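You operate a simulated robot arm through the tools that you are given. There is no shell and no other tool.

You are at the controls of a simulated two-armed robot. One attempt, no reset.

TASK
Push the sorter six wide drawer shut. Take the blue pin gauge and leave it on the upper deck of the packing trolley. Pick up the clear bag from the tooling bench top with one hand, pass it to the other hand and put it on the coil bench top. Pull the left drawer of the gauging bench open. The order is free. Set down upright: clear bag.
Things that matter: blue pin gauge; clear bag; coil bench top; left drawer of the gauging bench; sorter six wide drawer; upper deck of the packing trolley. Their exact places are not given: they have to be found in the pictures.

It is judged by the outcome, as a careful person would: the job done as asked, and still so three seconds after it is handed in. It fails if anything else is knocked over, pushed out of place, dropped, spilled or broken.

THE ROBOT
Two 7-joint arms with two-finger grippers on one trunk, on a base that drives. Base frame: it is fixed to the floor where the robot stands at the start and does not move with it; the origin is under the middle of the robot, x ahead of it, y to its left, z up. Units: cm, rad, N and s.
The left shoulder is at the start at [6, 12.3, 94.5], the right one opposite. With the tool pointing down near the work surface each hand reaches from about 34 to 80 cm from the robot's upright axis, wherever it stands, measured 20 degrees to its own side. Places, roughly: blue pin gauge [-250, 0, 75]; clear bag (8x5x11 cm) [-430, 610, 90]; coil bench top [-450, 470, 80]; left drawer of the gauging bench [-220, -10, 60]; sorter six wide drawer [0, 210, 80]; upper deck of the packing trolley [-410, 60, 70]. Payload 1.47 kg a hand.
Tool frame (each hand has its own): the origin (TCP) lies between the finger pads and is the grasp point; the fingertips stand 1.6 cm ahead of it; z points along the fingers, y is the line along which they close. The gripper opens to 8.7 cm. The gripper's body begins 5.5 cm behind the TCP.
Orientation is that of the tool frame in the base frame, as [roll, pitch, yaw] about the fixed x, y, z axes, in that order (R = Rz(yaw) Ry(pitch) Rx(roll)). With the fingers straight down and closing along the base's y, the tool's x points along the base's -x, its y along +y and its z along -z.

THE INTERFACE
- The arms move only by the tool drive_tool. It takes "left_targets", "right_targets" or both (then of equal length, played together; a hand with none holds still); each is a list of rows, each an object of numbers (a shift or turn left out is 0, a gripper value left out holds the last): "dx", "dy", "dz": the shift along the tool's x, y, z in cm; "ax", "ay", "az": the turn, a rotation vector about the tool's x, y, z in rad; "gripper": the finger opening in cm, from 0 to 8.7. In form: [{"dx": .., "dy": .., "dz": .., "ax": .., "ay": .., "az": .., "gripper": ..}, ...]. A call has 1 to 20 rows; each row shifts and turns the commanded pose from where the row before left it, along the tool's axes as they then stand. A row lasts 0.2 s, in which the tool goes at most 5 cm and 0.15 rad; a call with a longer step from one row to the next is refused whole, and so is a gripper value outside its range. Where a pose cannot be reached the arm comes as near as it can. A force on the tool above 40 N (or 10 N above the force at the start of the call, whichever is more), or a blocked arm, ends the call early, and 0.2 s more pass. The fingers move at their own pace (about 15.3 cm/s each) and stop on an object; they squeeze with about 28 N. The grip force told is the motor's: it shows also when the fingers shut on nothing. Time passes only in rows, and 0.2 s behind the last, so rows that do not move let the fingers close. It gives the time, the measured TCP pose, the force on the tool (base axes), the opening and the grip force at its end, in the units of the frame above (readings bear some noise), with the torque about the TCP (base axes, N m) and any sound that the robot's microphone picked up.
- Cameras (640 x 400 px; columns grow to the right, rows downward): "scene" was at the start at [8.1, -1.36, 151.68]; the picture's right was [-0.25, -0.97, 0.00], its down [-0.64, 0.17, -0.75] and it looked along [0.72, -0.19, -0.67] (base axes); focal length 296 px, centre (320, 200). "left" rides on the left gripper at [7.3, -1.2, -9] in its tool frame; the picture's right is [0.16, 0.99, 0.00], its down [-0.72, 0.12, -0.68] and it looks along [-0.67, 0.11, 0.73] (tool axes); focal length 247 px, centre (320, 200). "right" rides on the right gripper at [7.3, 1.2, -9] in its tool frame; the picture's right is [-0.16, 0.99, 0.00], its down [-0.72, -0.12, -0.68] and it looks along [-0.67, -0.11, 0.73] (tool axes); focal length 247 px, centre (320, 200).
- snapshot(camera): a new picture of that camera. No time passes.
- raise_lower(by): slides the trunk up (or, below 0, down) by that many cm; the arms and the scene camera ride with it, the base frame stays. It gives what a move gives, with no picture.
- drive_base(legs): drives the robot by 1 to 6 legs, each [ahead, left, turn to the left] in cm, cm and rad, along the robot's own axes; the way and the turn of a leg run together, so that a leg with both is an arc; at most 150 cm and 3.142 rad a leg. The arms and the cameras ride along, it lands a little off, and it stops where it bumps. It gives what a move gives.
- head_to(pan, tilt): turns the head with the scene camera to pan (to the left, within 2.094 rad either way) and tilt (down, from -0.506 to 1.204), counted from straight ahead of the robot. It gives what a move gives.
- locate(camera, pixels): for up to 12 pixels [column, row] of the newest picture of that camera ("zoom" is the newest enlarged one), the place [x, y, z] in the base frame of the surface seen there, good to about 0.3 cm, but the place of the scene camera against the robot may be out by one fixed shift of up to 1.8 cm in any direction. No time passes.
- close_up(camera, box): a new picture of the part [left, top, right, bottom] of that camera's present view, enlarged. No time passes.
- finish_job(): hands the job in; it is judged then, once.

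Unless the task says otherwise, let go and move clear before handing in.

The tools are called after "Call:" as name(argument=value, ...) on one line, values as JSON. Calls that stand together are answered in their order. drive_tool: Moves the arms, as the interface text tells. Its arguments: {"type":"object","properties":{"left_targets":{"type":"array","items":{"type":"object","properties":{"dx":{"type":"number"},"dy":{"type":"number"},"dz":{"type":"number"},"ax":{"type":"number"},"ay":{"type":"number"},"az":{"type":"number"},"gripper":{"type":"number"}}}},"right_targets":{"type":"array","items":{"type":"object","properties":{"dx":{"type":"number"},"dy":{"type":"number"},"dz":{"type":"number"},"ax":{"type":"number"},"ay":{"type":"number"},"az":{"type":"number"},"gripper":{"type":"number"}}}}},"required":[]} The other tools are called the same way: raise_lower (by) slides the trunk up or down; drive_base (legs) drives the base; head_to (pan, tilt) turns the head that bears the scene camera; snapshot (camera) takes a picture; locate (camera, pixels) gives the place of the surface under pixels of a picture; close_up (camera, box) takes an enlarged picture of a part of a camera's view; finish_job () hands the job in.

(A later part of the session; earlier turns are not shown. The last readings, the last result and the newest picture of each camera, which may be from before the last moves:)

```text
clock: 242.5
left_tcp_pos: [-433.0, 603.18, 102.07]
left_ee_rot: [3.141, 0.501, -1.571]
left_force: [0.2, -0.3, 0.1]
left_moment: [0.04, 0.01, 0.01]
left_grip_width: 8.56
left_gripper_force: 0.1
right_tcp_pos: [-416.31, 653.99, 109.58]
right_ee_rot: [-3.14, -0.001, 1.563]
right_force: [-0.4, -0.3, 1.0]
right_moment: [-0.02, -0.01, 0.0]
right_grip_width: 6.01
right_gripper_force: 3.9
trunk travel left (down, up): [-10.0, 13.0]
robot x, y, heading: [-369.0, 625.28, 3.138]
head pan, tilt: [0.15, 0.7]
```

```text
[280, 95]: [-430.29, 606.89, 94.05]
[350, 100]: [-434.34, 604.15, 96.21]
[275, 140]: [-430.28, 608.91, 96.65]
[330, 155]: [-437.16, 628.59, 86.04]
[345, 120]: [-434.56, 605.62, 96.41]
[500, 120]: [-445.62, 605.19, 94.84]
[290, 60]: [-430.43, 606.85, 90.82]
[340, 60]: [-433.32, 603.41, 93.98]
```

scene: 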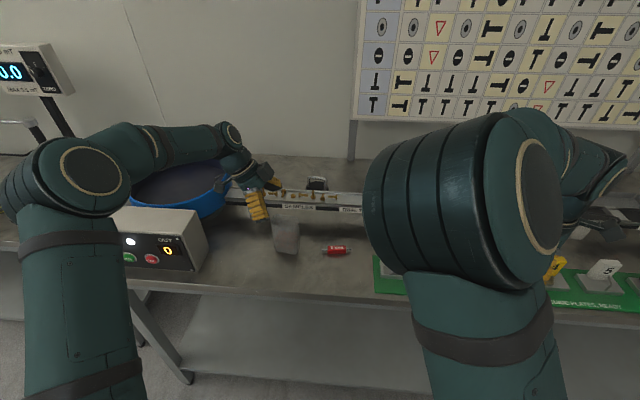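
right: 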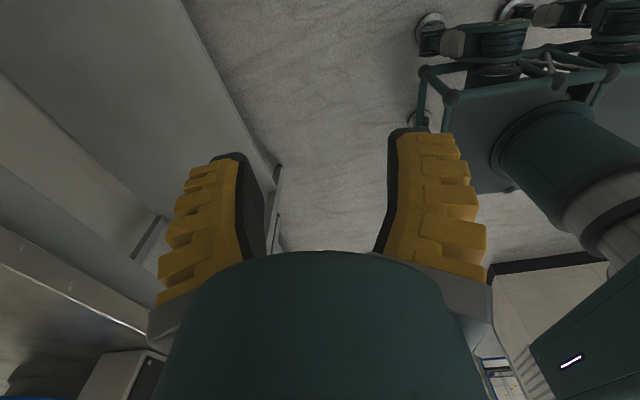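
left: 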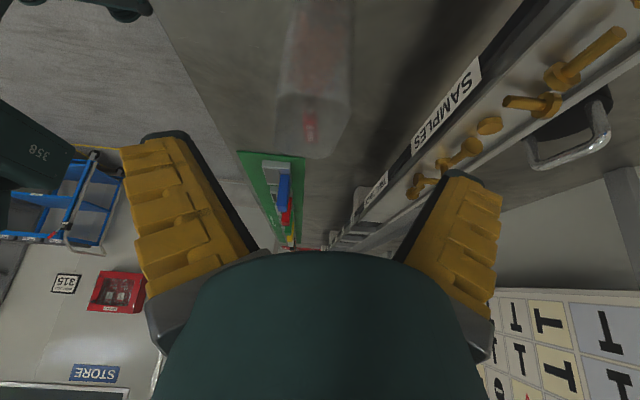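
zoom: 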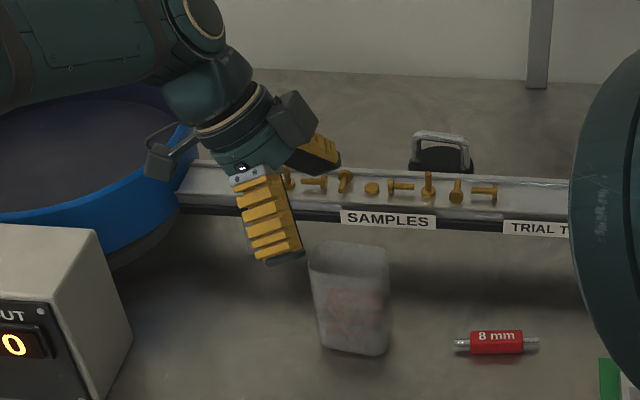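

The bag's front face is x −430.3, back −434.5, near edge y ≈ 603, rim z ≈ 96.5. I'll complete the descent along the left half and close gently.

Call:
drive_tool(left_targets=[{"dx": 1.0, "dz": 2.2, "dy": -0.5}, {"dx": 1.0, "dz": 2.2}, {"dx": 1.0, "dz": 2.2}, {"dx": 0.94, "dz": 2.08}, {}])

Call:
snapshot(camera="left")

Call:
close_up(camera="scene", box=[180, 130, 370, 270])

```text
clock: 243.7
left_tcp_pos: [-432.58, 603.75, 92.68]
left_ee_rot: [-3.142, 0.499, -1.573]
left_force: [-0.8, 1.0, -0.7]
left_moment: [-0.04, 0.01, -0.02]
left_grip_width: 8.54
left_gripper_force: 0.0
right_tcp_pos: [-416.43, 653.94, 109.66]
right_ee_rot: [-3.141, -0.001, 1.565]
right_force: [-0.9, -0.4, -0.3]
right_moment: [0.0, 0.02, 0.0]
right_grip_width: 6.02
right_gripper_force: 3.7
trunk travel left (down, up): [-10.0, 13.0]
robot x, y, heading: [-369.26, 625.4, 3.135]
head pan, tilt: [0.15, 0.7]
```

```text
taken
```

left: 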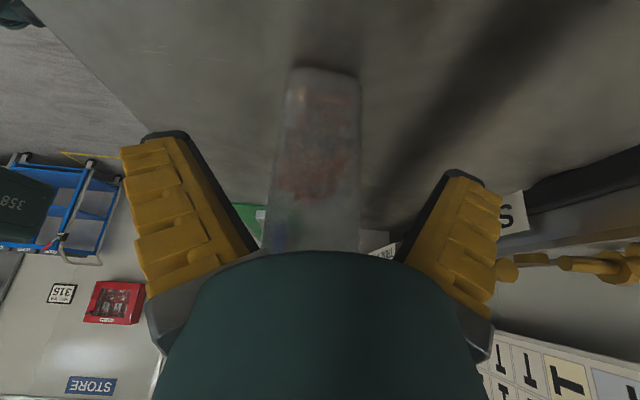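

```text
2.86 times, centred on (275, 200) of scene
```

zoom: 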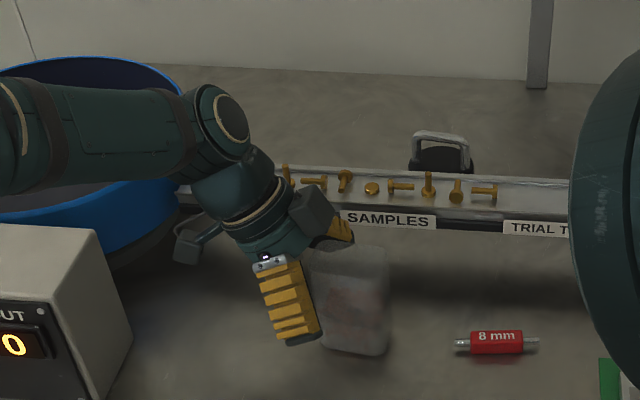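

Fingers straddle the bag symmetrically. I'll close in stages.

Call:
drive_tool(left_targets=[{"gripper": 6}, {"gripper": 5}, {"gripper": 4}, {"gripper": 3}, {"gripper": 0}, {}, {}])

Call:
snapshot(camera="left")

Call:
close_up(camera="scene", box=[180, 130, 370, 270])

```text
clock: 245.3
left_tcp_pos: [-432.51, 603.78, 92.75]
left_ee_rot: [-3.141, 0.499, -1.573]
left_force: [0.0, -0.4, 0.1]
left_moment: [-0.06, 0.08, -0.06]
left_grip_width: 4.28
left_gripper_force: 28.0
right_tcp_pos: [-416.38, 653.88, 109.58]
right_ee_rot: [-3.14, -0.002, 1.564]
right_force: [0.1, -0.1, 0.0]
right_moment: [-0.02, 0.01, 0.01]
right_grip_width: 6.0
right_gripper_force: 3.6
trunk travel left (down, up): [-10.0, 13.0]
robot x, y, heading: [-369.31, 625.42, 3.139]
head pan, tilt: [0.15, 0.7]
```

```text
taken
```

left: 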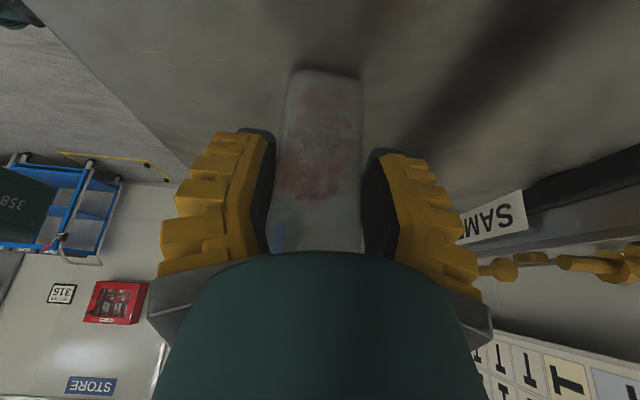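

```text
2.86 times, centred on (275, 200) of scene
```

zoom: 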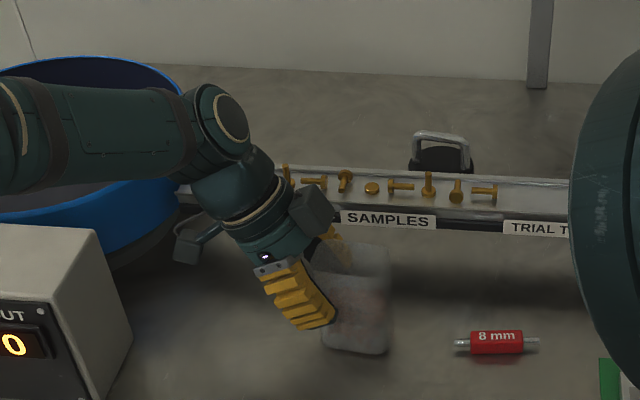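

Gripped (4.28 cm, 28 N). I'll lift straight up a little and check.

Call:
drive_tool(left_targets=[{"dx": -0.24, "dz": -0.44}, {"dx": -0.48, "dz": -0.88}, {"dx": -0.48, "dz": -0.88}, {}])

Call:
close_up(camera="scene", box=[180, 130, 370, 270])

```text
clock: 246.3
left_tcp_pos: [-432.53, 603.67, 95.33]
left_ee_rot: [3.141, 0.499, -1.573]
left_force: [-0.1, -0.4, -3.0]
left_moment: [-0.08, 0.0, 0.01]
left_grip_width: 4.27
left_gripper_force: 27.8
right_tcp_pos: [-416.46, 653.9, 109.52]
right_ee_rot: [3.141, -0.001, 1.562]
right_force: [0.5, -0.5, 0.0]
right_moment: [-0.01, 0.0, -0.01]
right_grip_width: 5.98
right_gripper_force: 3.5
trunk travel left (down, up): [-10.0, 13.0]
robot x, y, heading: [-369.3, 624.89, 3.14]
head pan, tilt: [0.15, 0.7]
```

```text
2.86 times, centred on (275, 200) of scene
```

zoom: 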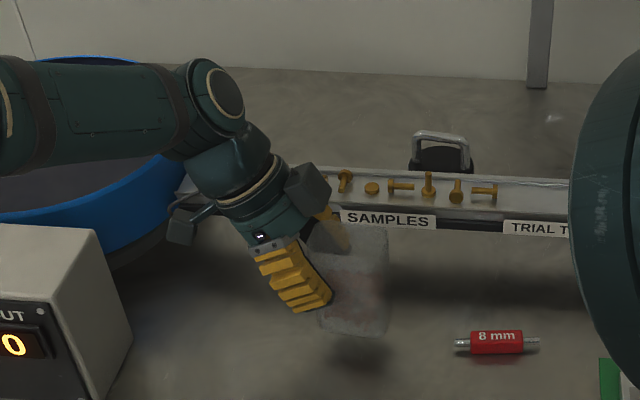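

The bag is off the bench, upright (about 3 N). I'll lift it higher, then back away from the bench.

Call:
drive_tool(left_targets=[{"dx": -0.7, "dz": -1.3}, {"dx": -1.0, "dz": -1.83}, {"dx": -1.0, "dz": -1.83}, {"dx": -1.0, "dz": -1.83}, {"dx": -1.0, "dz": -1.83}, {"dx": -0.6, "dz": -1.1}, {}])

Call:
drive_base(legs=[[-32, 0, 0]])

Call:
snapshot(camera="scene")

Call:
snapshot(camera="left")

```text
clock: 247.9
left_tcp_pos: [-432.85, 603.68, 106.32]
left_ee_rot: [-3.141, 0.501, -1.574]
left_force: [0.1, 0.3, -1.7]
left_moment: [-0.1, 0.02, -0.02]
left_grip_width: 4.23
left_gripper_force: 28.0
right_tcp_pos: [-416.38, 653.95, 109.52]
right_ee_rot: [3.141, -0.003, 1.564]
right_force: [-0.7, 0.3, 0.6]
right_moment: [-0.01, -0.01, -0.03]
right_grip_width: 6.01
right_gripper_force: 3.7
trunk travel left (down, up): [-10.0, 13.0]
robot x, y, heading: [-369.39, 625.23, 3.134]
head pan, tilt: [0.15, 0.7]
```

```text
clock: 250.0
left_tcp_pos: [-400.98, 603.56, 106.34]
left_ee_rot: [-3.141, 0.499, -1.569]
left_force: [0.1, 0.3, -3.3]
left_moment: [-0.09, -0.02, 0.0]
left_grip_width: 4.27
left_gripper_force: 27.8
right_tcp_pos: [-384.83, 653.75, 109.54]
right_ee_rot: [-3.14, -0.001, 1.569]
right_force: [0.3, 0.3, 0.4]
right_moment: [0.01, 0.0, 0.02]
right_grip_width: 6.01
right_gripper_force: 3.9
trunk travel left (down, up): [-10.0, 13.0]
robot x, y, heading: [-337.37, 624.74, -3.143]
head pan, tilt: [0.15, 0.7]
```

```text
taken
```

scene: 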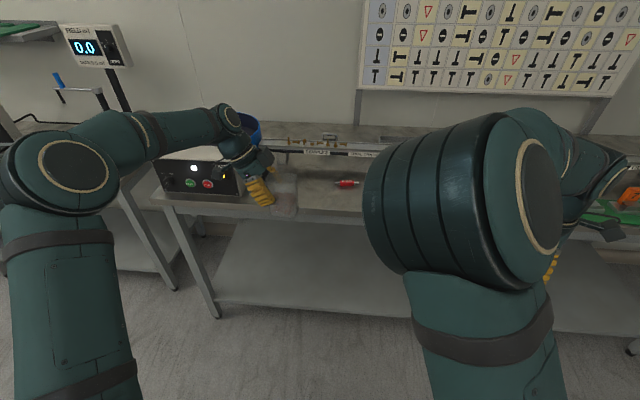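

```text
taken
```

left: 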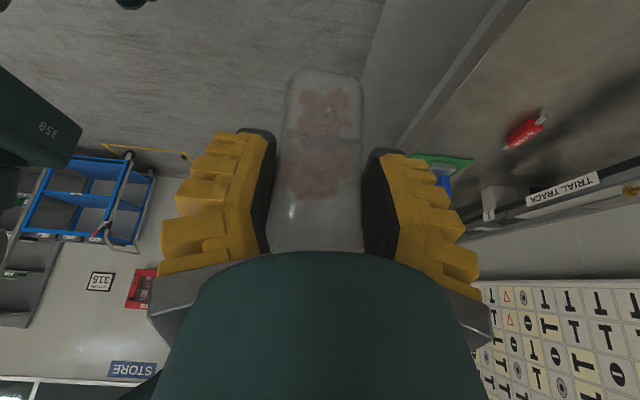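

The bag is held upright and clear of the bench. I'll bring it to the robot's centreline and tilt and open the right hand in readiness.

Call:
drive_tool(left_targets=[{"dx": -2.2, "dy": -1.64, "dz": 1.2}, {"dx": -2.2, "dy": -1.64, "dz": 1.2}, {"dx": -2.2, "dy": -1.64, "dz": 1.2}, {"dx": -2.2, "dy": -1.64, "dz": 1.2}, {"dx": -2.2, "dy": -1.64, "dz": 1.2}, {"dx": -2.2, "dy": -1.64, "dz": 1.2}, {"dx": -2.2, "dy": -1.64, "dz": 1.2}, {}], right_targets=[{"ay": -0.125, "gripper": 8.5}, {"ay": -0.125}, {"ay": -0.125}, {"ay": -0.125}, {}, {}, {}, {}])

Call:
head_to(pan=0.0, tilt=0.75)

Call:
snapshot(camera="scene")

Call:
snapshot(camera="right")

```text
clock: 251.8
left_tcp_pos: [-389.75, 621.46, 106.24]
left_ee_rot: [-3.141, 0.499, -1.568]
left_force: [0.3, -0.7, -2.7]
left_moment: [-0.09, -0.01, 0.01]
left_grip_width: 4.26
left_gripper_force: 27.9
right_tcp_pos: [-384.94, 653.82, 109.58]
right_ee_rot: [-3.141, 0.498, 1.568]
right_force: [-0.2, 0.6, 0.1]
right_moment: [-0.05, 0.0, 0.01]
right_grip_width: 8.54
right_gripper_force: 0.3
trunk travel left (down, up): [-10.0, 13.0]
robot x, y, heading: [-337.19, 625.4, -3.143]
head pan, tilt: [0.15, 0.7]
```

```text
clock: 252.5
left_tcp_pos: [-389.74, 621.3, 106.22]
left_ee_rot: [3.141, 0.499, -1.568]
left_force: [0.1, 0.0, -3.0]
left_moment: [-0.1, 0.02, 0.03]
left_grip_width: 4.24
left_gripper_force: 28.0
right_tcp_pos: [-384.85, 653.75, 109.62]
right_ee_rot: [3.141, 0.499, 1.567]
right_force: [-0.1, 0.6, -0.2]
right_moment: [0.01, 0.02, 0.0]
right_grip_width: 8.55
right_gripper_force: 0.1
trunk travel left (down, up): [-10.0, 13.0]
robot x, y, heading: [-337.52, 625.19, -3.141]
head pan, tilt: [0.0, 0.75]
```

```text
taken
```

scene: 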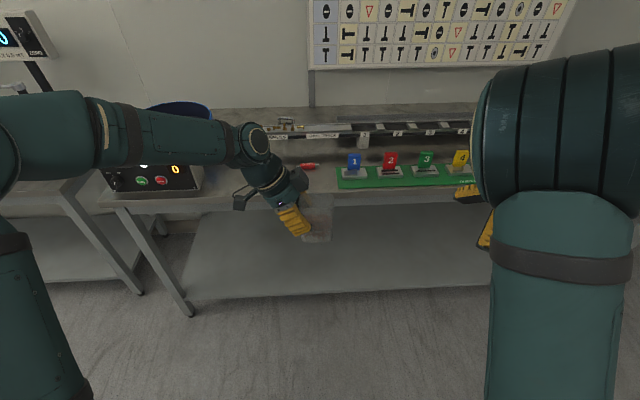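

```text
taken
```

right: 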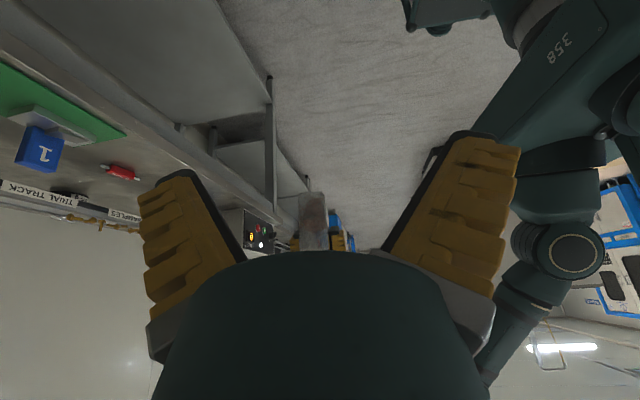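

The right camera sees the bag's right side at (313,215). I'll locate its edges from both cameras.

Call:
close_up(camera="right", box=[270, 170, 370, 255])

Call:
locate(camera="zoom", pixels=[[200, 160], [280, 160], [360, 160], [220, 300], [290, 300], [370, 300], [280, 240], [280, 380]])

Call:
close_up(camera="scene", box=[230, 150, 360, 260])

Call:
locate(camera="zoom", pixels=[[400, 230], [470, 240], [490, 240], [480, 400], [420, 430], [360, 430], [440, 330], [310, 330], [460, 430], [480, 330]])

```text
4.71 times, centred on (320, 212) of right
```

zoom: 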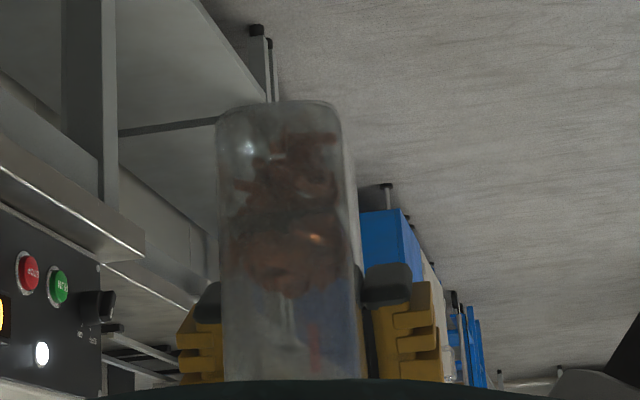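

```text
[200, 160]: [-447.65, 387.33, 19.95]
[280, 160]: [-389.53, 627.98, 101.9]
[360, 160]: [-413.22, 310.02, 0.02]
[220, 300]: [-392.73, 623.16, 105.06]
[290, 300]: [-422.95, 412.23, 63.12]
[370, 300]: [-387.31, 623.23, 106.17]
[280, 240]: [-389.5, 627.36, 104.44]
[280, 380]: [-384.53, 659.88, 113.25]
```

```text
3.64 times, centred on (295, 205) of scene
```

zoom: 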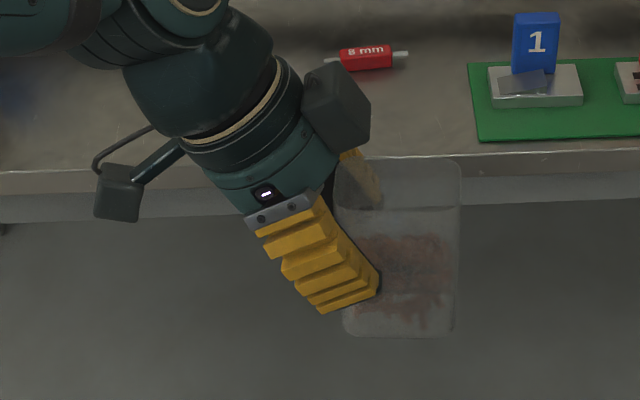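

```text
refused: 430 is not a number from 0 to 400
```

The bag's right face is at y ≈ 627.9 and it hangs upright; left TCP is at y 621.4. I'll move the right hand to a pre-approach point up and to the right, along its own axis.

Call:
drive_tool(right_targets=[{"dx": -3.67, "dy": -0.81, "dz": 0.77}, {"dx": -3.67, "dy": -0.81, "dz": 0.77}, {"dx": -3.67, "dy": -0.81, "dz": 0.77}, {"dx": -3.67, "dy": -0.81, "dz": 0.77}, {"dx": -3.67, "dy": -0.81, "dz": 0.77}, {"dx": -3.67, "dy": -0.81, "dz": 0.77}, {}])

Call:
snapshot(camera="right")

Call:
snapshot(camera="scene")

Call:
close_up(camera="scene", box=[220, 120, 420, 260])

```text
clock: 254.1
left_tcp_pos: [-389.75, 621.44, 106.25]
left_ee_rot: [3.141, 0.499, -1.57]
left_force: [0.6, 0.4, -2.1]
left_moment: [-0.1, 0.0, 0.01]
left_grip_width: 4.22
left_gripper_force: 27.7
right_tcp_pos: [-389.72, 632.07, 116.13]
right_ee_rot: [-3.141, 0.497, 1.569]
right_force: [-0.5, -0.6, 0.7]
right_moment: [0.0, 0.03, 0.03]
right_grip_width: 8.56
right_gripper_force: 0.6
trunk travel left (down, up): [-10.0, 13.0]
robot x, y, heading: [-337.48, 625.01, -3.142]
head pan, tilt: [0.0, 0.75]
```

```text
taken
```

right: 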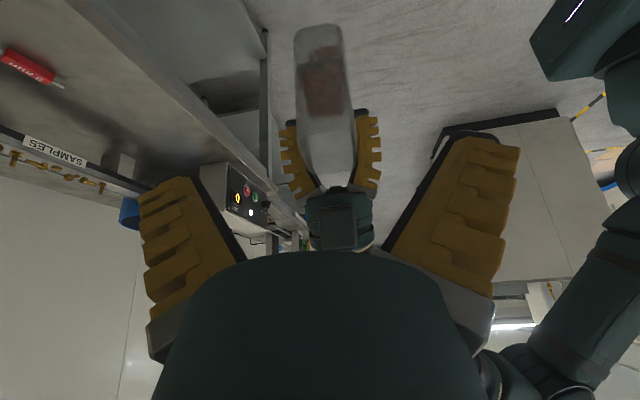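

```text
taken
```

scene: 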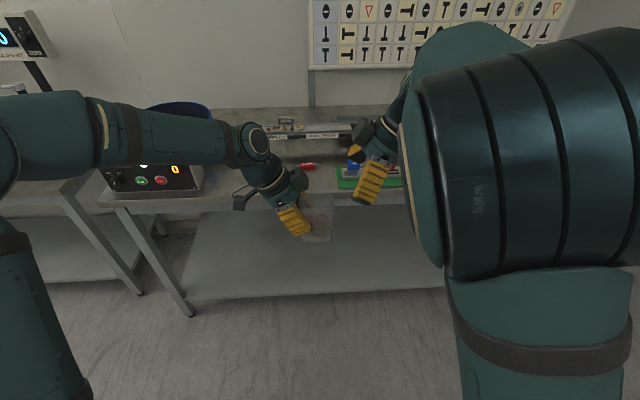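

```text
2.86 times, centred on (320, 190) of scene
```

zoom: 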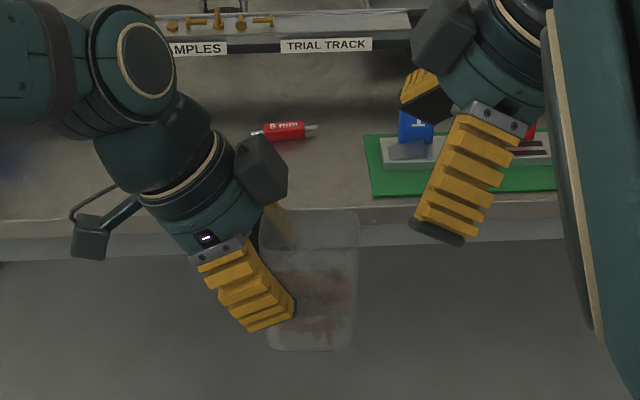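

Alignment looks good: the bag sits centrally between the right fingers, and the hands' inner housings will clear by about 2 cm. I'll advance the right hand along its axis in small steps.

Call:
drive_tool(right_targets=[{"dz": 1.95, "dx": 0.08}, {"dz": 1.95, "dx": 0.08}, {"dz": 1.95, "dx": 0.08}, {"dz": 1.95, "dx": 0.08}, {}])

Call:
close_up(camera="scene", box=[220, 120, 420, 260])

Call:
snapshot(camera="right")

```text
clock: 255.3
left_tcp_pos: [-389.8, 621.4, 106.31]
left_ee_rot: [3.142, 0.499, -1.569]
left_force: [-0.1, 0.4, -2.9]
left_moment: [-0.09, 0.0, 0.02]
left_grip_width: 4.23
left_gripper_force: 27.7
right_tcp_pos: [-389.85, 628.74, 109.23]
right_ee_rot: [3.141, 0.497, 1.566]
right_force: [0.4, 1.1, -0.4]
right_moment: [-0.01, 0.02, -0.03]
right_grip_width: 8.56
right_gripper_force: 0.7
trunk travel left (down, up): [-10.0, 13.0]
robot x, y, heading: [-337.43, 625.23, -3.14]
head pan, tilt: [0.0, 0.75]
```

```text
2.86 times, centred on (320, 190) of scene
```

zoom: 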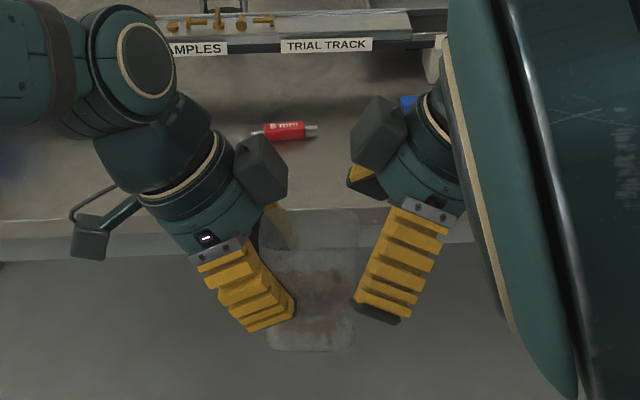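

```text
taken
```

right: 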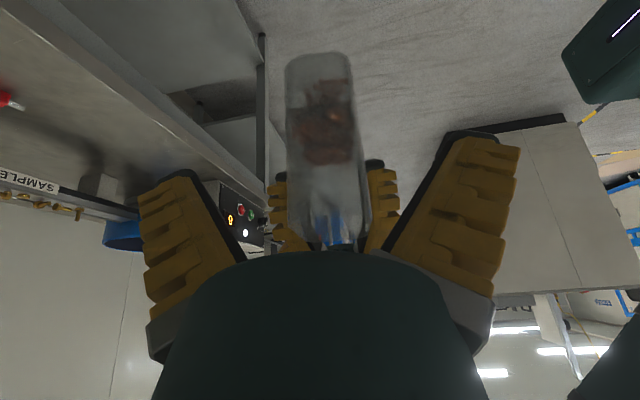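

Still clear on all sides. I'll go the last 4 cm and close the right gripper in stages.

Call:
drive_tool(right_targets=[{"dz": 1.4}, {"dz": 1.4}, {"dz": 1.27, "dx": 0.05}, {}])

Call:
close_up(camera="scene", box=[220, 120, 420, 260])

Call:
snapshot(camera="right")

```text
clock: 256.3
left_tcp_pos: [-389.74, 621.49, 106.31]
left_ee_rot: [3.141, 0.499, -1.569]
left_force: [-1.9, -4.5, -4.3]
left_moment: [-0.01, -0.05, 0.05]
left_grip_width: 4.25
left_gripper_force: 28.6
right_tcp_pos: [-389.77, 626.95, 105.29]
right_ee_rot: [3.141, 0.498, 1.567]
right_force: [0.9, 4.6, 0.3]
right_moment: [-0.22, 0.08, 0.06]
right_grip_width: 8.56
right_gripper_force: 0.3
trunk travel left (down, up): [-10.0, 13.0]
robot x, y, heading: [-337.29, 624.96, -3.14]
head pan, tilt: [0.0, 0.75]
```

```text
2.86 times, centred on (320, 190) of scene
```

zoom: 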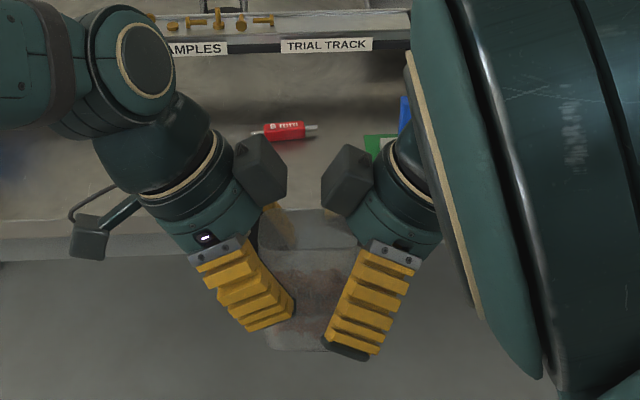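

```text
taken
```

right: 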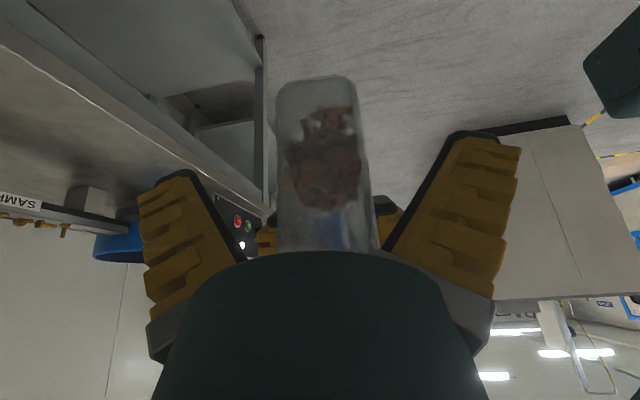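

A 4.5 N side force shows the right palm just touching the bag's rim. I'll back off 0.8 cm along the axis.

Call:
drive_tool(right_targets=[{"dz": -0.4}, {"dz": -0.4}, {}])

```text
clock: 257.1
left_tcp_pos: [-389.76, 621.4, 106.31]
left_ee_rot: [3.141, 0.499, -1.569]
left_force: [0.2, -0.5, -2.0]
left_moment: [-0.06, -0.03, -0.03]
left_grip_width: 4.26
left_gripper_force: 28.4
right_tcp_pos: [-389.79, 627.14, 106.03]
right_ee_rot: [-3.14, 0.497, 1.567]
right_force: [-0.3, -1.1, 0.5]
right_moment: [0.0, 0.04, -0.01]
right_grip_width: 8.52
right_gripper_force: 0.6
trunk travel left (down, up): [-10.0, 13.0]
robot x, y, heading: [-337.65, 625.3, -3.139]
head pan, tilt: [0.0, 0.75]
```

Contact is gone. Closing the right gripper in stages.

Call:
drive_tool(right_targets=[{"gripper": 6.5}, {"gripper": 5}, {"gripper": 4}, {"gripper": 3}, {"gripper": 0}, {}, {}])

Call:
close_up(camera="scene", box=[220, 120, 420, 260])

Call:
snapshot(camera="right")

```text
clock: 258.7
left_tcp_pos: [-389.74, 621.34, 106.07]
left_ee_rot: [3.141, 0.499, -1.568]
left_force: [-3.6, -6.4, -5.5]
left_moment: [0.07, 0.05, 0.18]
left_grip_width: 4.24
left_gripper_force: 27.6
right_tcp_pos: [-389.79, 627.33, 106.07]
right_ee_rot: [3.141, 0.497, 1.569]
right_force: [4.5, 5.8, 2.6]
right_moment: [-0.27, -0.09, 0.04]
right_grip_width: 4.3
right_gripper_force: 28.9
trunk travel left (down, up): [-10.0, 13.0]
robot x, y, heading: [-337.25, 625.01, -3.14]
head pan, tilt: [0.0, 0.75]
```

```text
2.86 times, centred on (320, 190) of scene
```

zoom: 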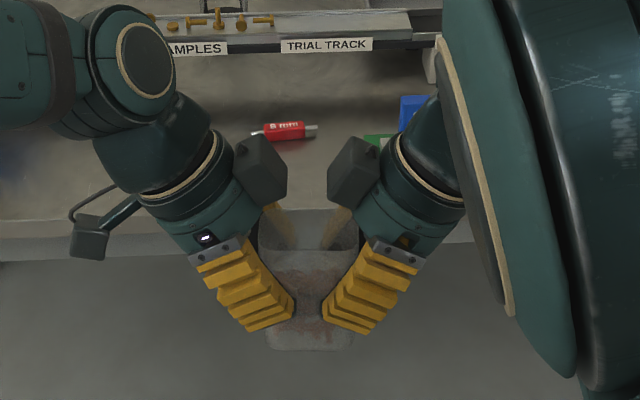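

```text
taken
```

right: 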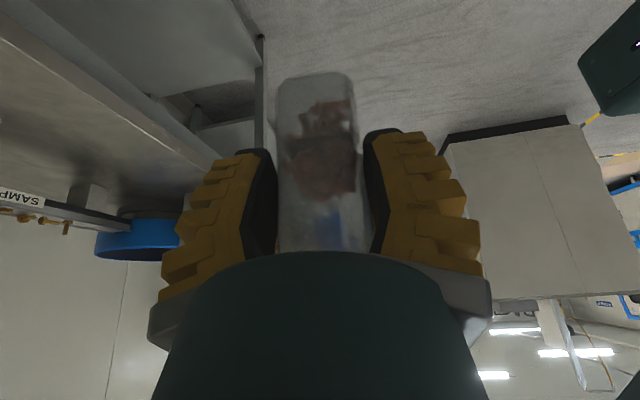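

Both hands hold the bag (right 4.3 cm, 28.9 N). I'll open the left and check that the right keeps it.

Call:
drive_tool(left_targets=[{"gripper": 4.5}, {"gripper": 5.5}, {"gripper": 8.5}, {}, {}])

Call:
close_up(camera="scene", box=[220, 120, 420, 260])

```text
clock: 259.9
left_tcp_pos: [-389.82, 621.46, 106.39]
left_ee_rot: [3.141, 0.501, -1.569]
left_force: [-0.1, -0.2, -0.4]
left_moment: [0.03, 0.01, -0.01]
left_grip_width: 8.54
left_gripper_force: 0.1
right_tcp_pos: [-389.74, 627.2, 106.06]
right_ee_rot: [-3.141, 0.497, 1.566]
right_force: [-0.9, 0.0, 0.1]
right_moment: [0.07, 0.04, -0.01]
right_grip_width: 4.28
right_gripper_force: 28.3
trunk travel left (down, up): [-10.0, 13.0]
robot x, y, heading: [-337.58, 624.91, -3.144]
head pan, tilt: [0.0, 0.75]
```

```text
2.86 times, centred on (320, 190) of scene
```

zoom: 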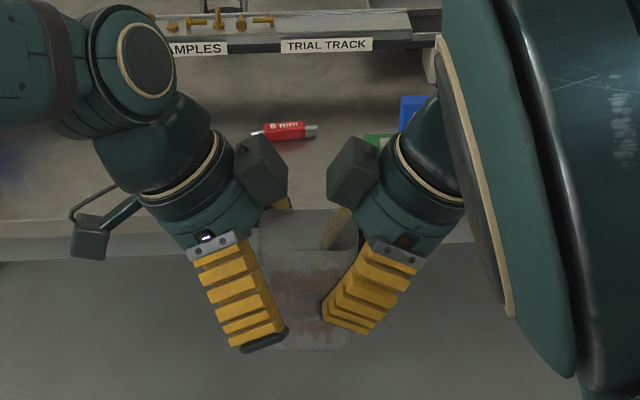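

The right hand holds the bag and the left is open. I'll withdraw the left hand back along its axis, up and left.

Call:
drive_tool(left_targets=[{"dz": -1}, {"dz": -2.5}, {"dz": -3}, {"dz": -4}, {"dz": -4}, {"dx": 3}, {"dx": 4}, {"dx": 3}, {}])

Call:
snapshot(camera="scene")

Call:
snapshot(camera="right")

Call:
close_up(camera="scene", box=[220, 120, 420, 260])

```text
clock: 261.9
left_tcp_pos: [-389.7, 605.35, 114.43]
left_ee_rot: [3.139, 0.5, -1.57]
left_force: [0.6, -1.2, 0.0]
left_moment: [-0.02, 0.04, 0.0]
left_grip_width: 8.57
left_gripper_force: 0.4
right_tcp_pos: [-389.71, 627.19, 106.14]
right_ee_rot: [-3.139, 0.497, 1.57]
right_force: [0.5, -0.4, 0.0]
right_moment: [0.07, 0.02, 0.0]
right_grip_width: 4.25
right_gripper_force: 28.3
trunk travel left (down, up): [-10.0, 13.0]
robot x, y, heading: [-337.17, 624.85, -3.136]
head pan, tilt: [0.0, 0.75]
```

```text
taken
```

scene: 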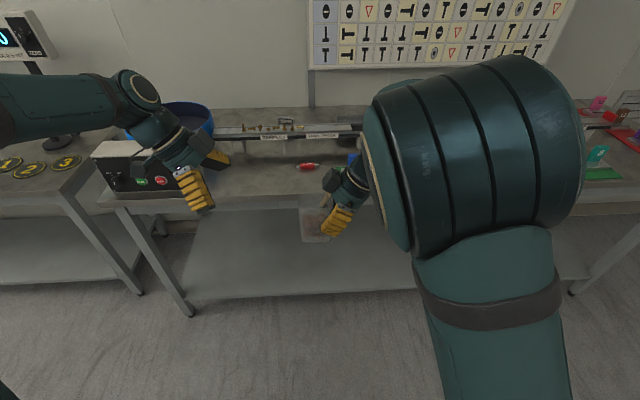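

```text
taken
```

right: 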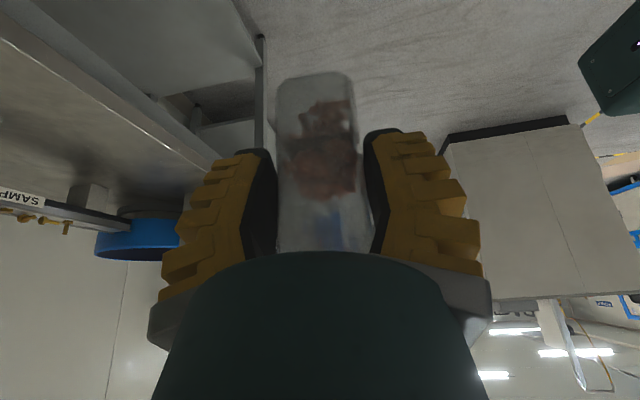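

```text
2.86 times, centred on (320, 190) of scene
```

zoom: 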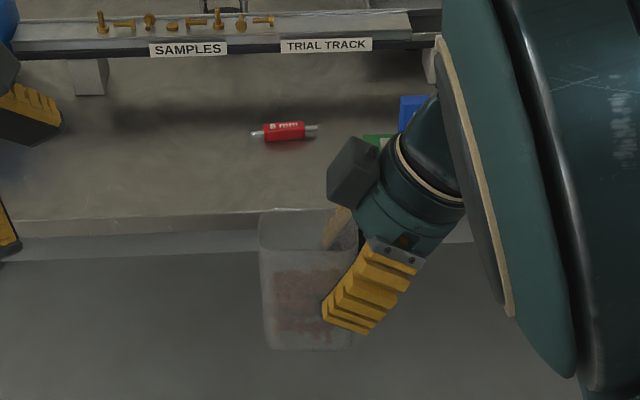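

Handover done: the right hand holds the bag upright. Now I'll slide left to face the coil bench and look for a free spot.

Call:
drive_base(legs=[[0, 55, 0], [0, 55, 0]])

Call:
head_to(pan=0.0, tilt=0.65)

Call:
snapshot(camera="scene")

Call:
snapshot(camera="left")

Call:
snapshot(camera="right")

```text
clock: 272.3
left_tcp_pos: [-387.6, 492.73, 114.35]
left_ee_rot: [-3.141, 0.499, -1.544]
left_force: [1.0, -1.1, 0.0]
left_moment: [-0.01, -0.01, -0.04]
left_grip_width: 8.57
left_gripper_force: 0.0
right_tcp_pos: [-388.25, 514.42, 106.03]
right_ee_rot: [-3.141, 0.496, 1.593]
right_force: [-0.5, -0.2, -0.7]
right_moment: [0.09, 0.01, -0.02]
right_grip_width: 4.23
right_gripper_force: 27.8
trunk travel left (down, up): [-10.0, 13.0]
robot x, y, heading: [-335.9, 513.78, -3.114]
head pan, tilt: [0.0, 0.75]
```

```text
clock: 272.9
left_tcp_pos: [-387.8, 492.7, 114.29]
left_ee_rot: [3.141, 0.5, -1.543]
left_force: [0.1, 0.1, -0.4]
left_moment: [0.0, 0.04, 0.0]
left_grip_width: 8.54
left_gripper_force: 0.4
right_tcp_pos: [-388.31, 514.55, 106.08]
right_ee_rot: [3.141, 0.497, 1.593]
right_force: [0.0, 0.6, 0.2]
right_moment: [0.07, 0.04, 0.0]
right_grip_width: 4.26
right_gripper_force: 28.0
trunk travel left (down, up): [-10.0, 13.0]
robot x, y, heading: [-336.04, 513.78, -3.118]
head pan, tilt: [0.0, 0.649]
```

```text
taken
```

scene: 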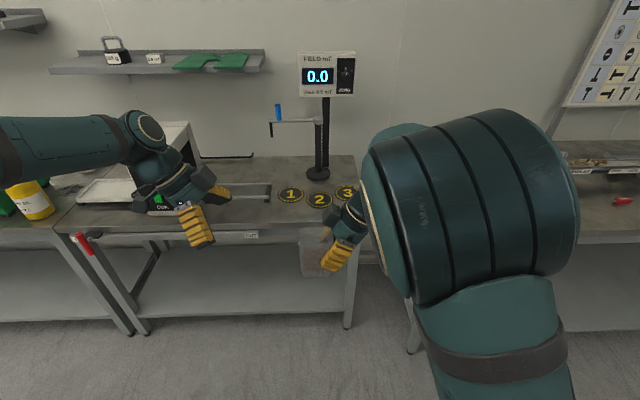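

```text
taken
```

left: 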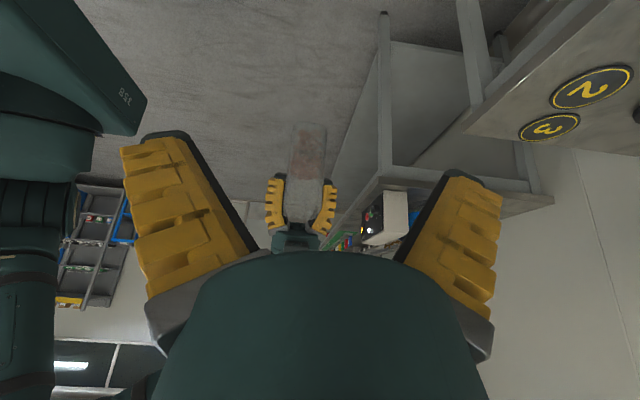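

```text
taken
```

right: 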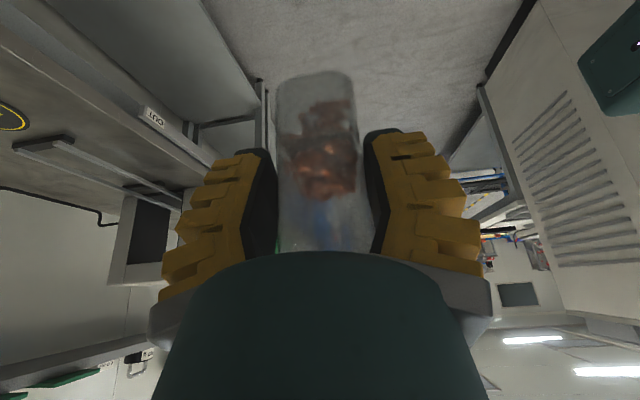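

I'll zoom on the coil bench top and locate the free area around the discs.

Call:
close_up(camera="scene", box=[200, 140, 380, 260])

Call:
locate(camera="zoom", pixels=[[100, 260], [250, 260], [320, 250], [240, 190], [230, 230], [320, 200], [280, 200], [420, 210], [500, 160], [340, 270], [150, 280], [180, 240]])

Call:
locate(camera="scene", pixels=[[290, 195], [320, 200], [345, 193], [303, 188], [306, 206], [240, 215], [260, 220], [300, 225], [275, 205], [265, 198], [330, 180], [235, 228]])

```text
3.33 times, centred on (290, 200) of scene
```

zoom: 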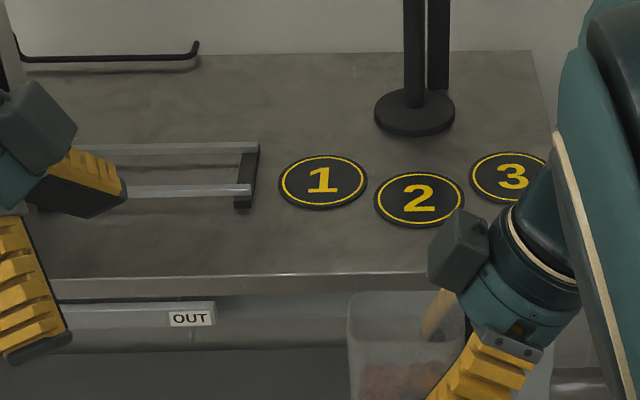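

```text
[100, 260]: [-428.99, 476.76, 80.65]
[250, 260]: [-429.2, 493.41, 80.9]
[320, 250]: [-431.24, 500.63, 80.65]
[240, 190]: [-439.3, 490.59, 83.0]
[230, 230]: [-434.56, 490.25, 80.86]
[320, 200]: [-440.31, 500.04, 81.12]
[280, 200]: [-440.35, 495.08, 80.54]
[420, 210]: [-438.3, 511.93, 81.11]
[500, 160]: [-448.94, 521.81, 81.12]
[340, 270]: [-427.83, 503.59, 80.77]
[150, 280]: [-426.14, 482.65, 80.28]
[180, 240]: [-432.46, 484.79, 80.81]
```

```text
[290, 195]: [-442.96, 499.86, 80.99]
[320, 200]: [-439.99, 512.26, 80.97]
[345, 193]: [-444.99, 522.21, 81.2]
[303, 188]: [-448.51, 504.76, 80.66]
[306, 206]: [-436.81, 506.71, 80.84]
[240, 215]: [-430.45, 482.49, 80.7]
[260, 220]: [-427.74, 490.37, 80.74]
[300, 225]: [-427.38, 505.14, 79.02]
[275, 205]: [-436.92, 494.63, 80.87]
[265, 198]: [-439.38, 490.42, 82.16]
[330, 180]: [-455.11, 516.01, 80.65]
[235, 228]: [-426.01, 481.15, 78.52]
```

There is a free strip in front of the discs and rails: x −427…−438, y 478–505, top z ≈ 80 in the hand frame. I'll aim the bag's centre at about (-432.3,493). First the left hand draws back, then the base moves up.

Call:
drive_tool(left_targets=[{"dy": -3}, {"dy": -3}, {"dy": -3}, {}])

Call:
drive_base(legs=[[0, 20, -0.024], [26, 0, 0]])

Call:
snapshot(camera="scene")

Call:
snapshot(camera="right")

```text
clock: 273.9
left_tcp_pos: [-378.78, 493.12, 114.66]
left_ee_rot: [-3.141, 0.5, -1.544]
left_force: [0.2, -0.5, -0.2]
left_moment: [0.02, 0.02, 0.0]
left_grip_width: 8.54
left_gripper_force: 0.3
right_tcp_pos: [-388.29, 514.5, 106.05]
right_ee_rot: [-3.141, 0.497, 1.592]
right_force: [-0.7, 0.1, -0.7]
right_moment: [0.09, 0.0, 0.01]
right_grip_width: 4.25
right_gripper_force: 28.0
trunk travel left (down, up): [-10.0, 13.0]
robot x, y, heading: [-335.88, 513.77, -3.114]
head pan, tilt: [0.0, 0.649]
```

```text
clock: 277.7
left_tcp_pos: [-404.61, 474.35, 114.39]
left_ee_rot: [-3.139, 0.499, -1.567]
left_force: [-0.2, -0.5, 0.0]
left_moment: [-0.04, -0.02, 0.02]
left_grip_width: 8.53
left_gripper_force: 0.3
right_tcp_pos: [-413.67, 495.8, 105.98]
right_ee_rot: [-3.141, 0.496, 1.567]
right_force: [-0.8, 0.6, 0.9]
right_moment: [0.09, 0.01, 0.02]
right_grip_width: 4.25
right_gripper_force: 28.0
trunk travel left (down, up): [-10.0, 13.0]
robot x, y, heading: [-361.21, 494.14, -3.137]
head pan, tilt: [0.0, 0.649]
```

```text
taken
```

scene: 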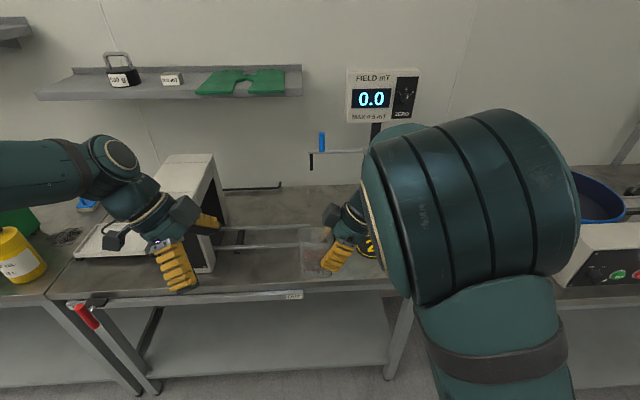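

```text
taken
```

right: 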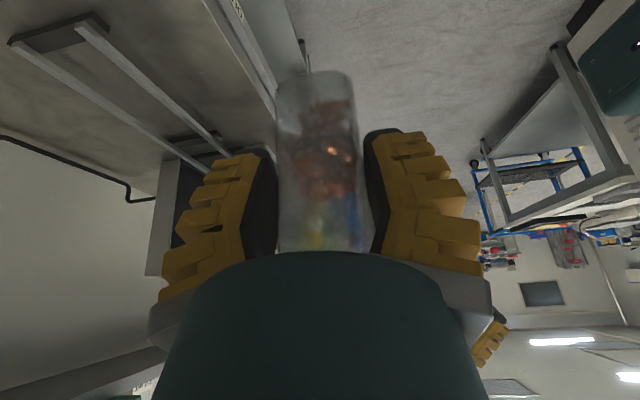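

I'll locate the bench edge, rails and top in the right hand's own frame.

Call:
locate(camera="right", pixels=[[60, 35], [150, 90], [90, 45], [200, 50], [222, 60], [180, 60], [240, 120], [90, 25], [205, 140], [100, 130], [215, 20], [130, 30]])

```text
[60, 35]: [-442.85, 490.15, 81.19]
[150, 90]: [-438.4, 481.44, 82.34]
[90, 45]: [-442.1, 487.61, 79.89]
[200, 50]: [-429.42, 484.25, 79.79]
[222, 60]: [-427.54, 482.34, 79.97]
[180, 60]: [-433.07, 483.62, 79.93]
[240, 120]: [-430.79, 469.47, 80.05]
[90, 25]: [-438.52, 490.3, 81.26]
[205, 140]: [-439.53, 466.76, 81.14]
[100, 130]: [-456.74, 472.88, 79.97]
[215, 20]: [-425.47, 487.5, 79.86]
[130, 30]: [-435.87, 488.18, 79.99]
```

Top is z ≈ 79.95, front rail x −438.4, edge x ≈ −425. I'll carry the bag forward to x ≈ −431.6 and lower it partway.

Call:
drive_tool(right_targets=[{"dy": -2.5}, {"dy": -3}, {"dy": -3}, {"dy": -3}, {"dy": -3}, {"dy": -2.5, "dx": 0.4, "dz": -0.2}, {"dy": -0.9}, {}])

Call:
drive_tool(right_targets=[{"dx": 0.7, "dz": 1.3}, {"dx": 1.2, "dz": 2.2}, {"dx": 1.2, "dz": 2.2}, {"dx": 1.2, "dz": 2.2}, {"dx": 1.2, "dz": 2.2}, {"dx": 1.0, "dz": 1.8}, {"dx": 0.7, "dz": 1.3}, {}])

Call:
snapshot(camera="scene")

Call:
close_up(camera="scene", box=[220, 180, 420, 310])

Call:
snapshot(camera="right")

```text
clock: 279.5
left_tcp_pos: [-404.48, 474.33, 114.51]
left_ee_rot: [-3.141, 0.5, -1.568]
left_force: [0.3, -0.1, 0.4]
left_moment: [-0.02, 0.0, 0.01]
left_grip_width: 8.55
left_gripper_force: 0.7
right_tcp_pos: [-431.67, 496.47, 106.05]
right_ee_rot: [3.142, 0.499, 1.568]
right_force: [0.0, 0.0, -0.3]
right_moment: [0.09, 0.0, 0.03]
right_grip_width: 4.25
right_gripper_force: 27.8
trunk travel left (down, up): [-10.0, 13.0]
robot x, y, heading: [-361.39, 493.79, -3.143]
head pan, tilt: [0.0, 0.649]
```

```text
clock: 281.3
left_tcp_pos: [-404.51, 474.25, 114.42]
left_ee_rot: [-3.141, 0.498, -1.566]
left_force: [0.3, 0.6, -0.6]
left_moment: [-0.01, -0.01, 0.03]
left_grip_width: 8.56
left_gripper_force: 0.2
right_tcp_pos: [-431.58, 496.4, 91.07]
right_ee_rot: [-3.142, 0.498, 1.569]
right_force: [0.8, 0.2, -0.6]
right_moment: [0.1, 0.02, -0.04]
right_grip_width: 4.22
right_gripper_force: 28.2
trunk travel left (down, up): [-10.0, 13.0]
robot x, y, heading: [-361.27, 493.59, -3.137]
head pan, tilt: [0.0, 0.649]
```

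```text
taken
```

scene: 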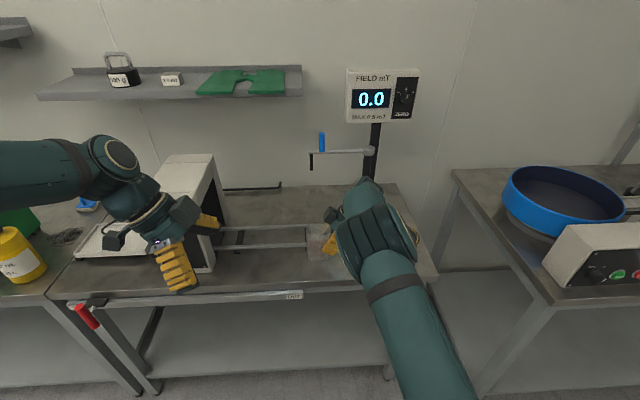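

```text
3.08 times, centred on (320, 245) of scene
```

zoom: 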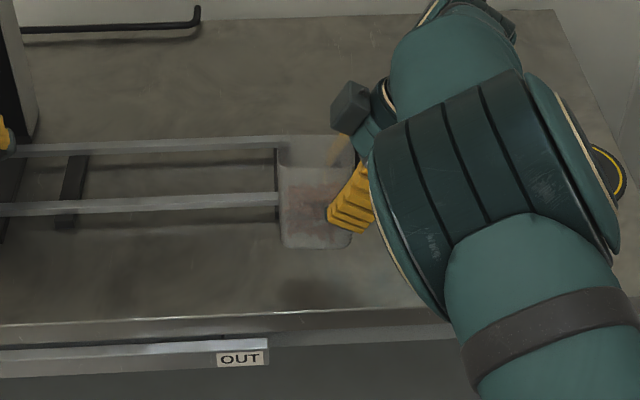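

```text
taken
```

right: 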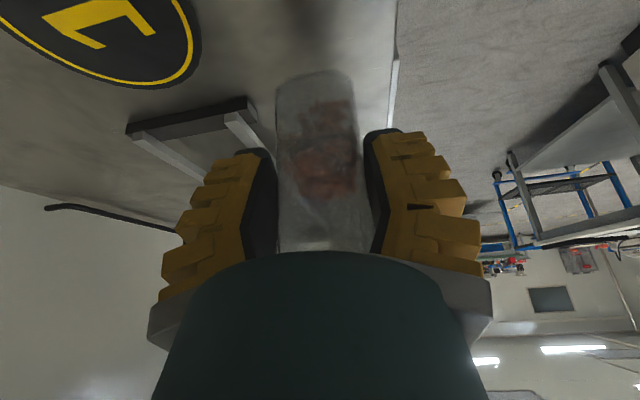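

The bag hangs upright over the free strip, about 4.5 cm above the top. I'll lower it, with finer steps near contact.

Call:
drive_tool(right_targets=[{"dx": 0.6, "dz": 1.1}, {"dx": 0.6, "dz": 1.1}, {"dx": 0.4, "dz": 0.75}, {"dx": 0.24, "dz": 0.44}, {}])

Call:
close_up(camera="scene", box=[220, 180, 420, 310])

```text
clock: 282.5
left_tcp_pos: [-404.45, 474.35, 114.53]
left_ee_rot: [-3.14, 0.5, -1.567]
left_force: [-0.4, -1.0, -0.2]
left_moment: [0.0, -0.01, 0.0]
left_grip_width: 8.57
left_gripper_force: 0.8
right_tcp_pos: [-431.47, 496.43, 87.05]
right_ee_rot: [3.141, 0.497, 1.568]
right_force: [-0.1, 0.1, 0.4]
right_moment: [0.07, 0.02, -0.04]
right_grip_width: 4.24
right_gripper_force: 27.6
trunk travel left (down, up): [-10.0, 13.0]
robot x, y, heading: [-361.15, 493.99, -3.138]
head pan, tilt: [0.0, 0.649]
```

```text
3.08 times, centred on (320, 245) of scene
```

zoom: 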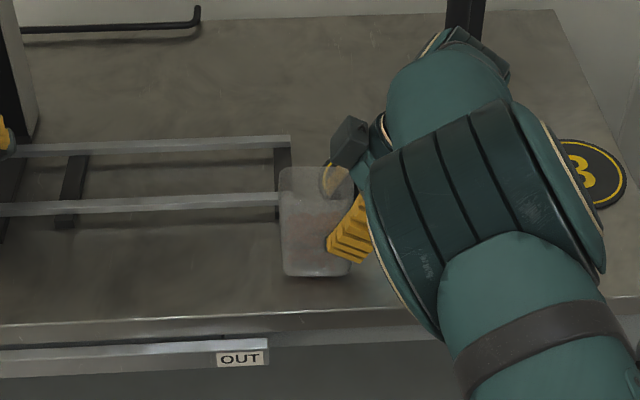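

Nearly down. I'll go in 0.2 cm steps, watching for the contact force.

Call:
drive_tool(right_targets=[{"dx": 0.1, "dz": 0.18}, {}, {}])

Call:
drive_tool(right_targets=[{"dx": 0.1, "dz": 0.18}, {}, {}])

Call:
drive_tool(right_targets=[{"dx": 0.1, "dz": 0.18}, {}, {}])

```text
clock: 283.3
left_tcp_pos: [-404.53, 474.27, 114.45]
left_ee_rot: [3.141, 0.5, -1.567]
left_force: [-0.4, 0.8, -0.4]
left_moment: [-0.02, 0.04, 0.01]
left_grip_width: 8.55
left_gripper_force: 0.2
right_tcp_pos: [-431.51, 496.43, 86.89]
right_ee_rot: [3.14, 0.497, 1.568]
right_force: [-0.7, 0.1, 0.3]
right_moment: [0.06, 0.02, 0.04]
right_grip_width: 4.24
right_gripper_force: 28.4
trunk travel left (down, up): [-10.0, 13.0]
robot x, y, heading: [-361.52, 493.76, -3.141]
head pan, tilt: [0.0, 0.649]
```

```text
clock: 284.1
left_tcp_pos: [-404.45, 474.28, 114.48]
left_ee_rot: [3.141, 0.498, -1.567]
left_force: [0.3, -0.2, 0.0]
left_moment: [0.01, 0.03, 0.02]
left_grip_width: 8.54
left_gripper_force: 0.3
right_tcp_pos: [-431.53, 496.45, 86.71]
right_ee_rot: [3.142, 0.499, 1.57]
right_force: [0.5, -0.7, 0.0]
right_moment: [0.08, 0.03, 0.0]
right_grip_width: 4.25
right_gripper_force: 28.8
trunk travel left (down, up): [-10.0, 13.0]
robot x, y, heading: [-361.35, 494.0, -3.138]
head pan, tilt: [0.0, 0.649]
```

```text
clock: 284.9
left_tcp_pos: [-404.4, 474.37, 114.44]
left_ee_rot: [-3.141, 0.498, -1.567]
left_force: [0.2, 0.5, 0.1]
left_moment: [0.01, 0.01, 0.0]
left_grip_width: 8.58
left_gripper_force: 0.2
right_tcp_pos: [-431.59, 496.37, 86.54]
right_ee_rot: [-3.14, 0.498, 1.569]
right_force: [0.0, 0.0, 0.0]
right_moment: [-0.01, 0.09, 0.0]
right_grip_width: 4.24
right_gripper_force: 27.8
trunk travel left (down, up): [-10.0, 13.0]
robot x, y, heading: [-361.12, 494.41, -3.141]
head pan, tilt: [0.0, 0.649]
```

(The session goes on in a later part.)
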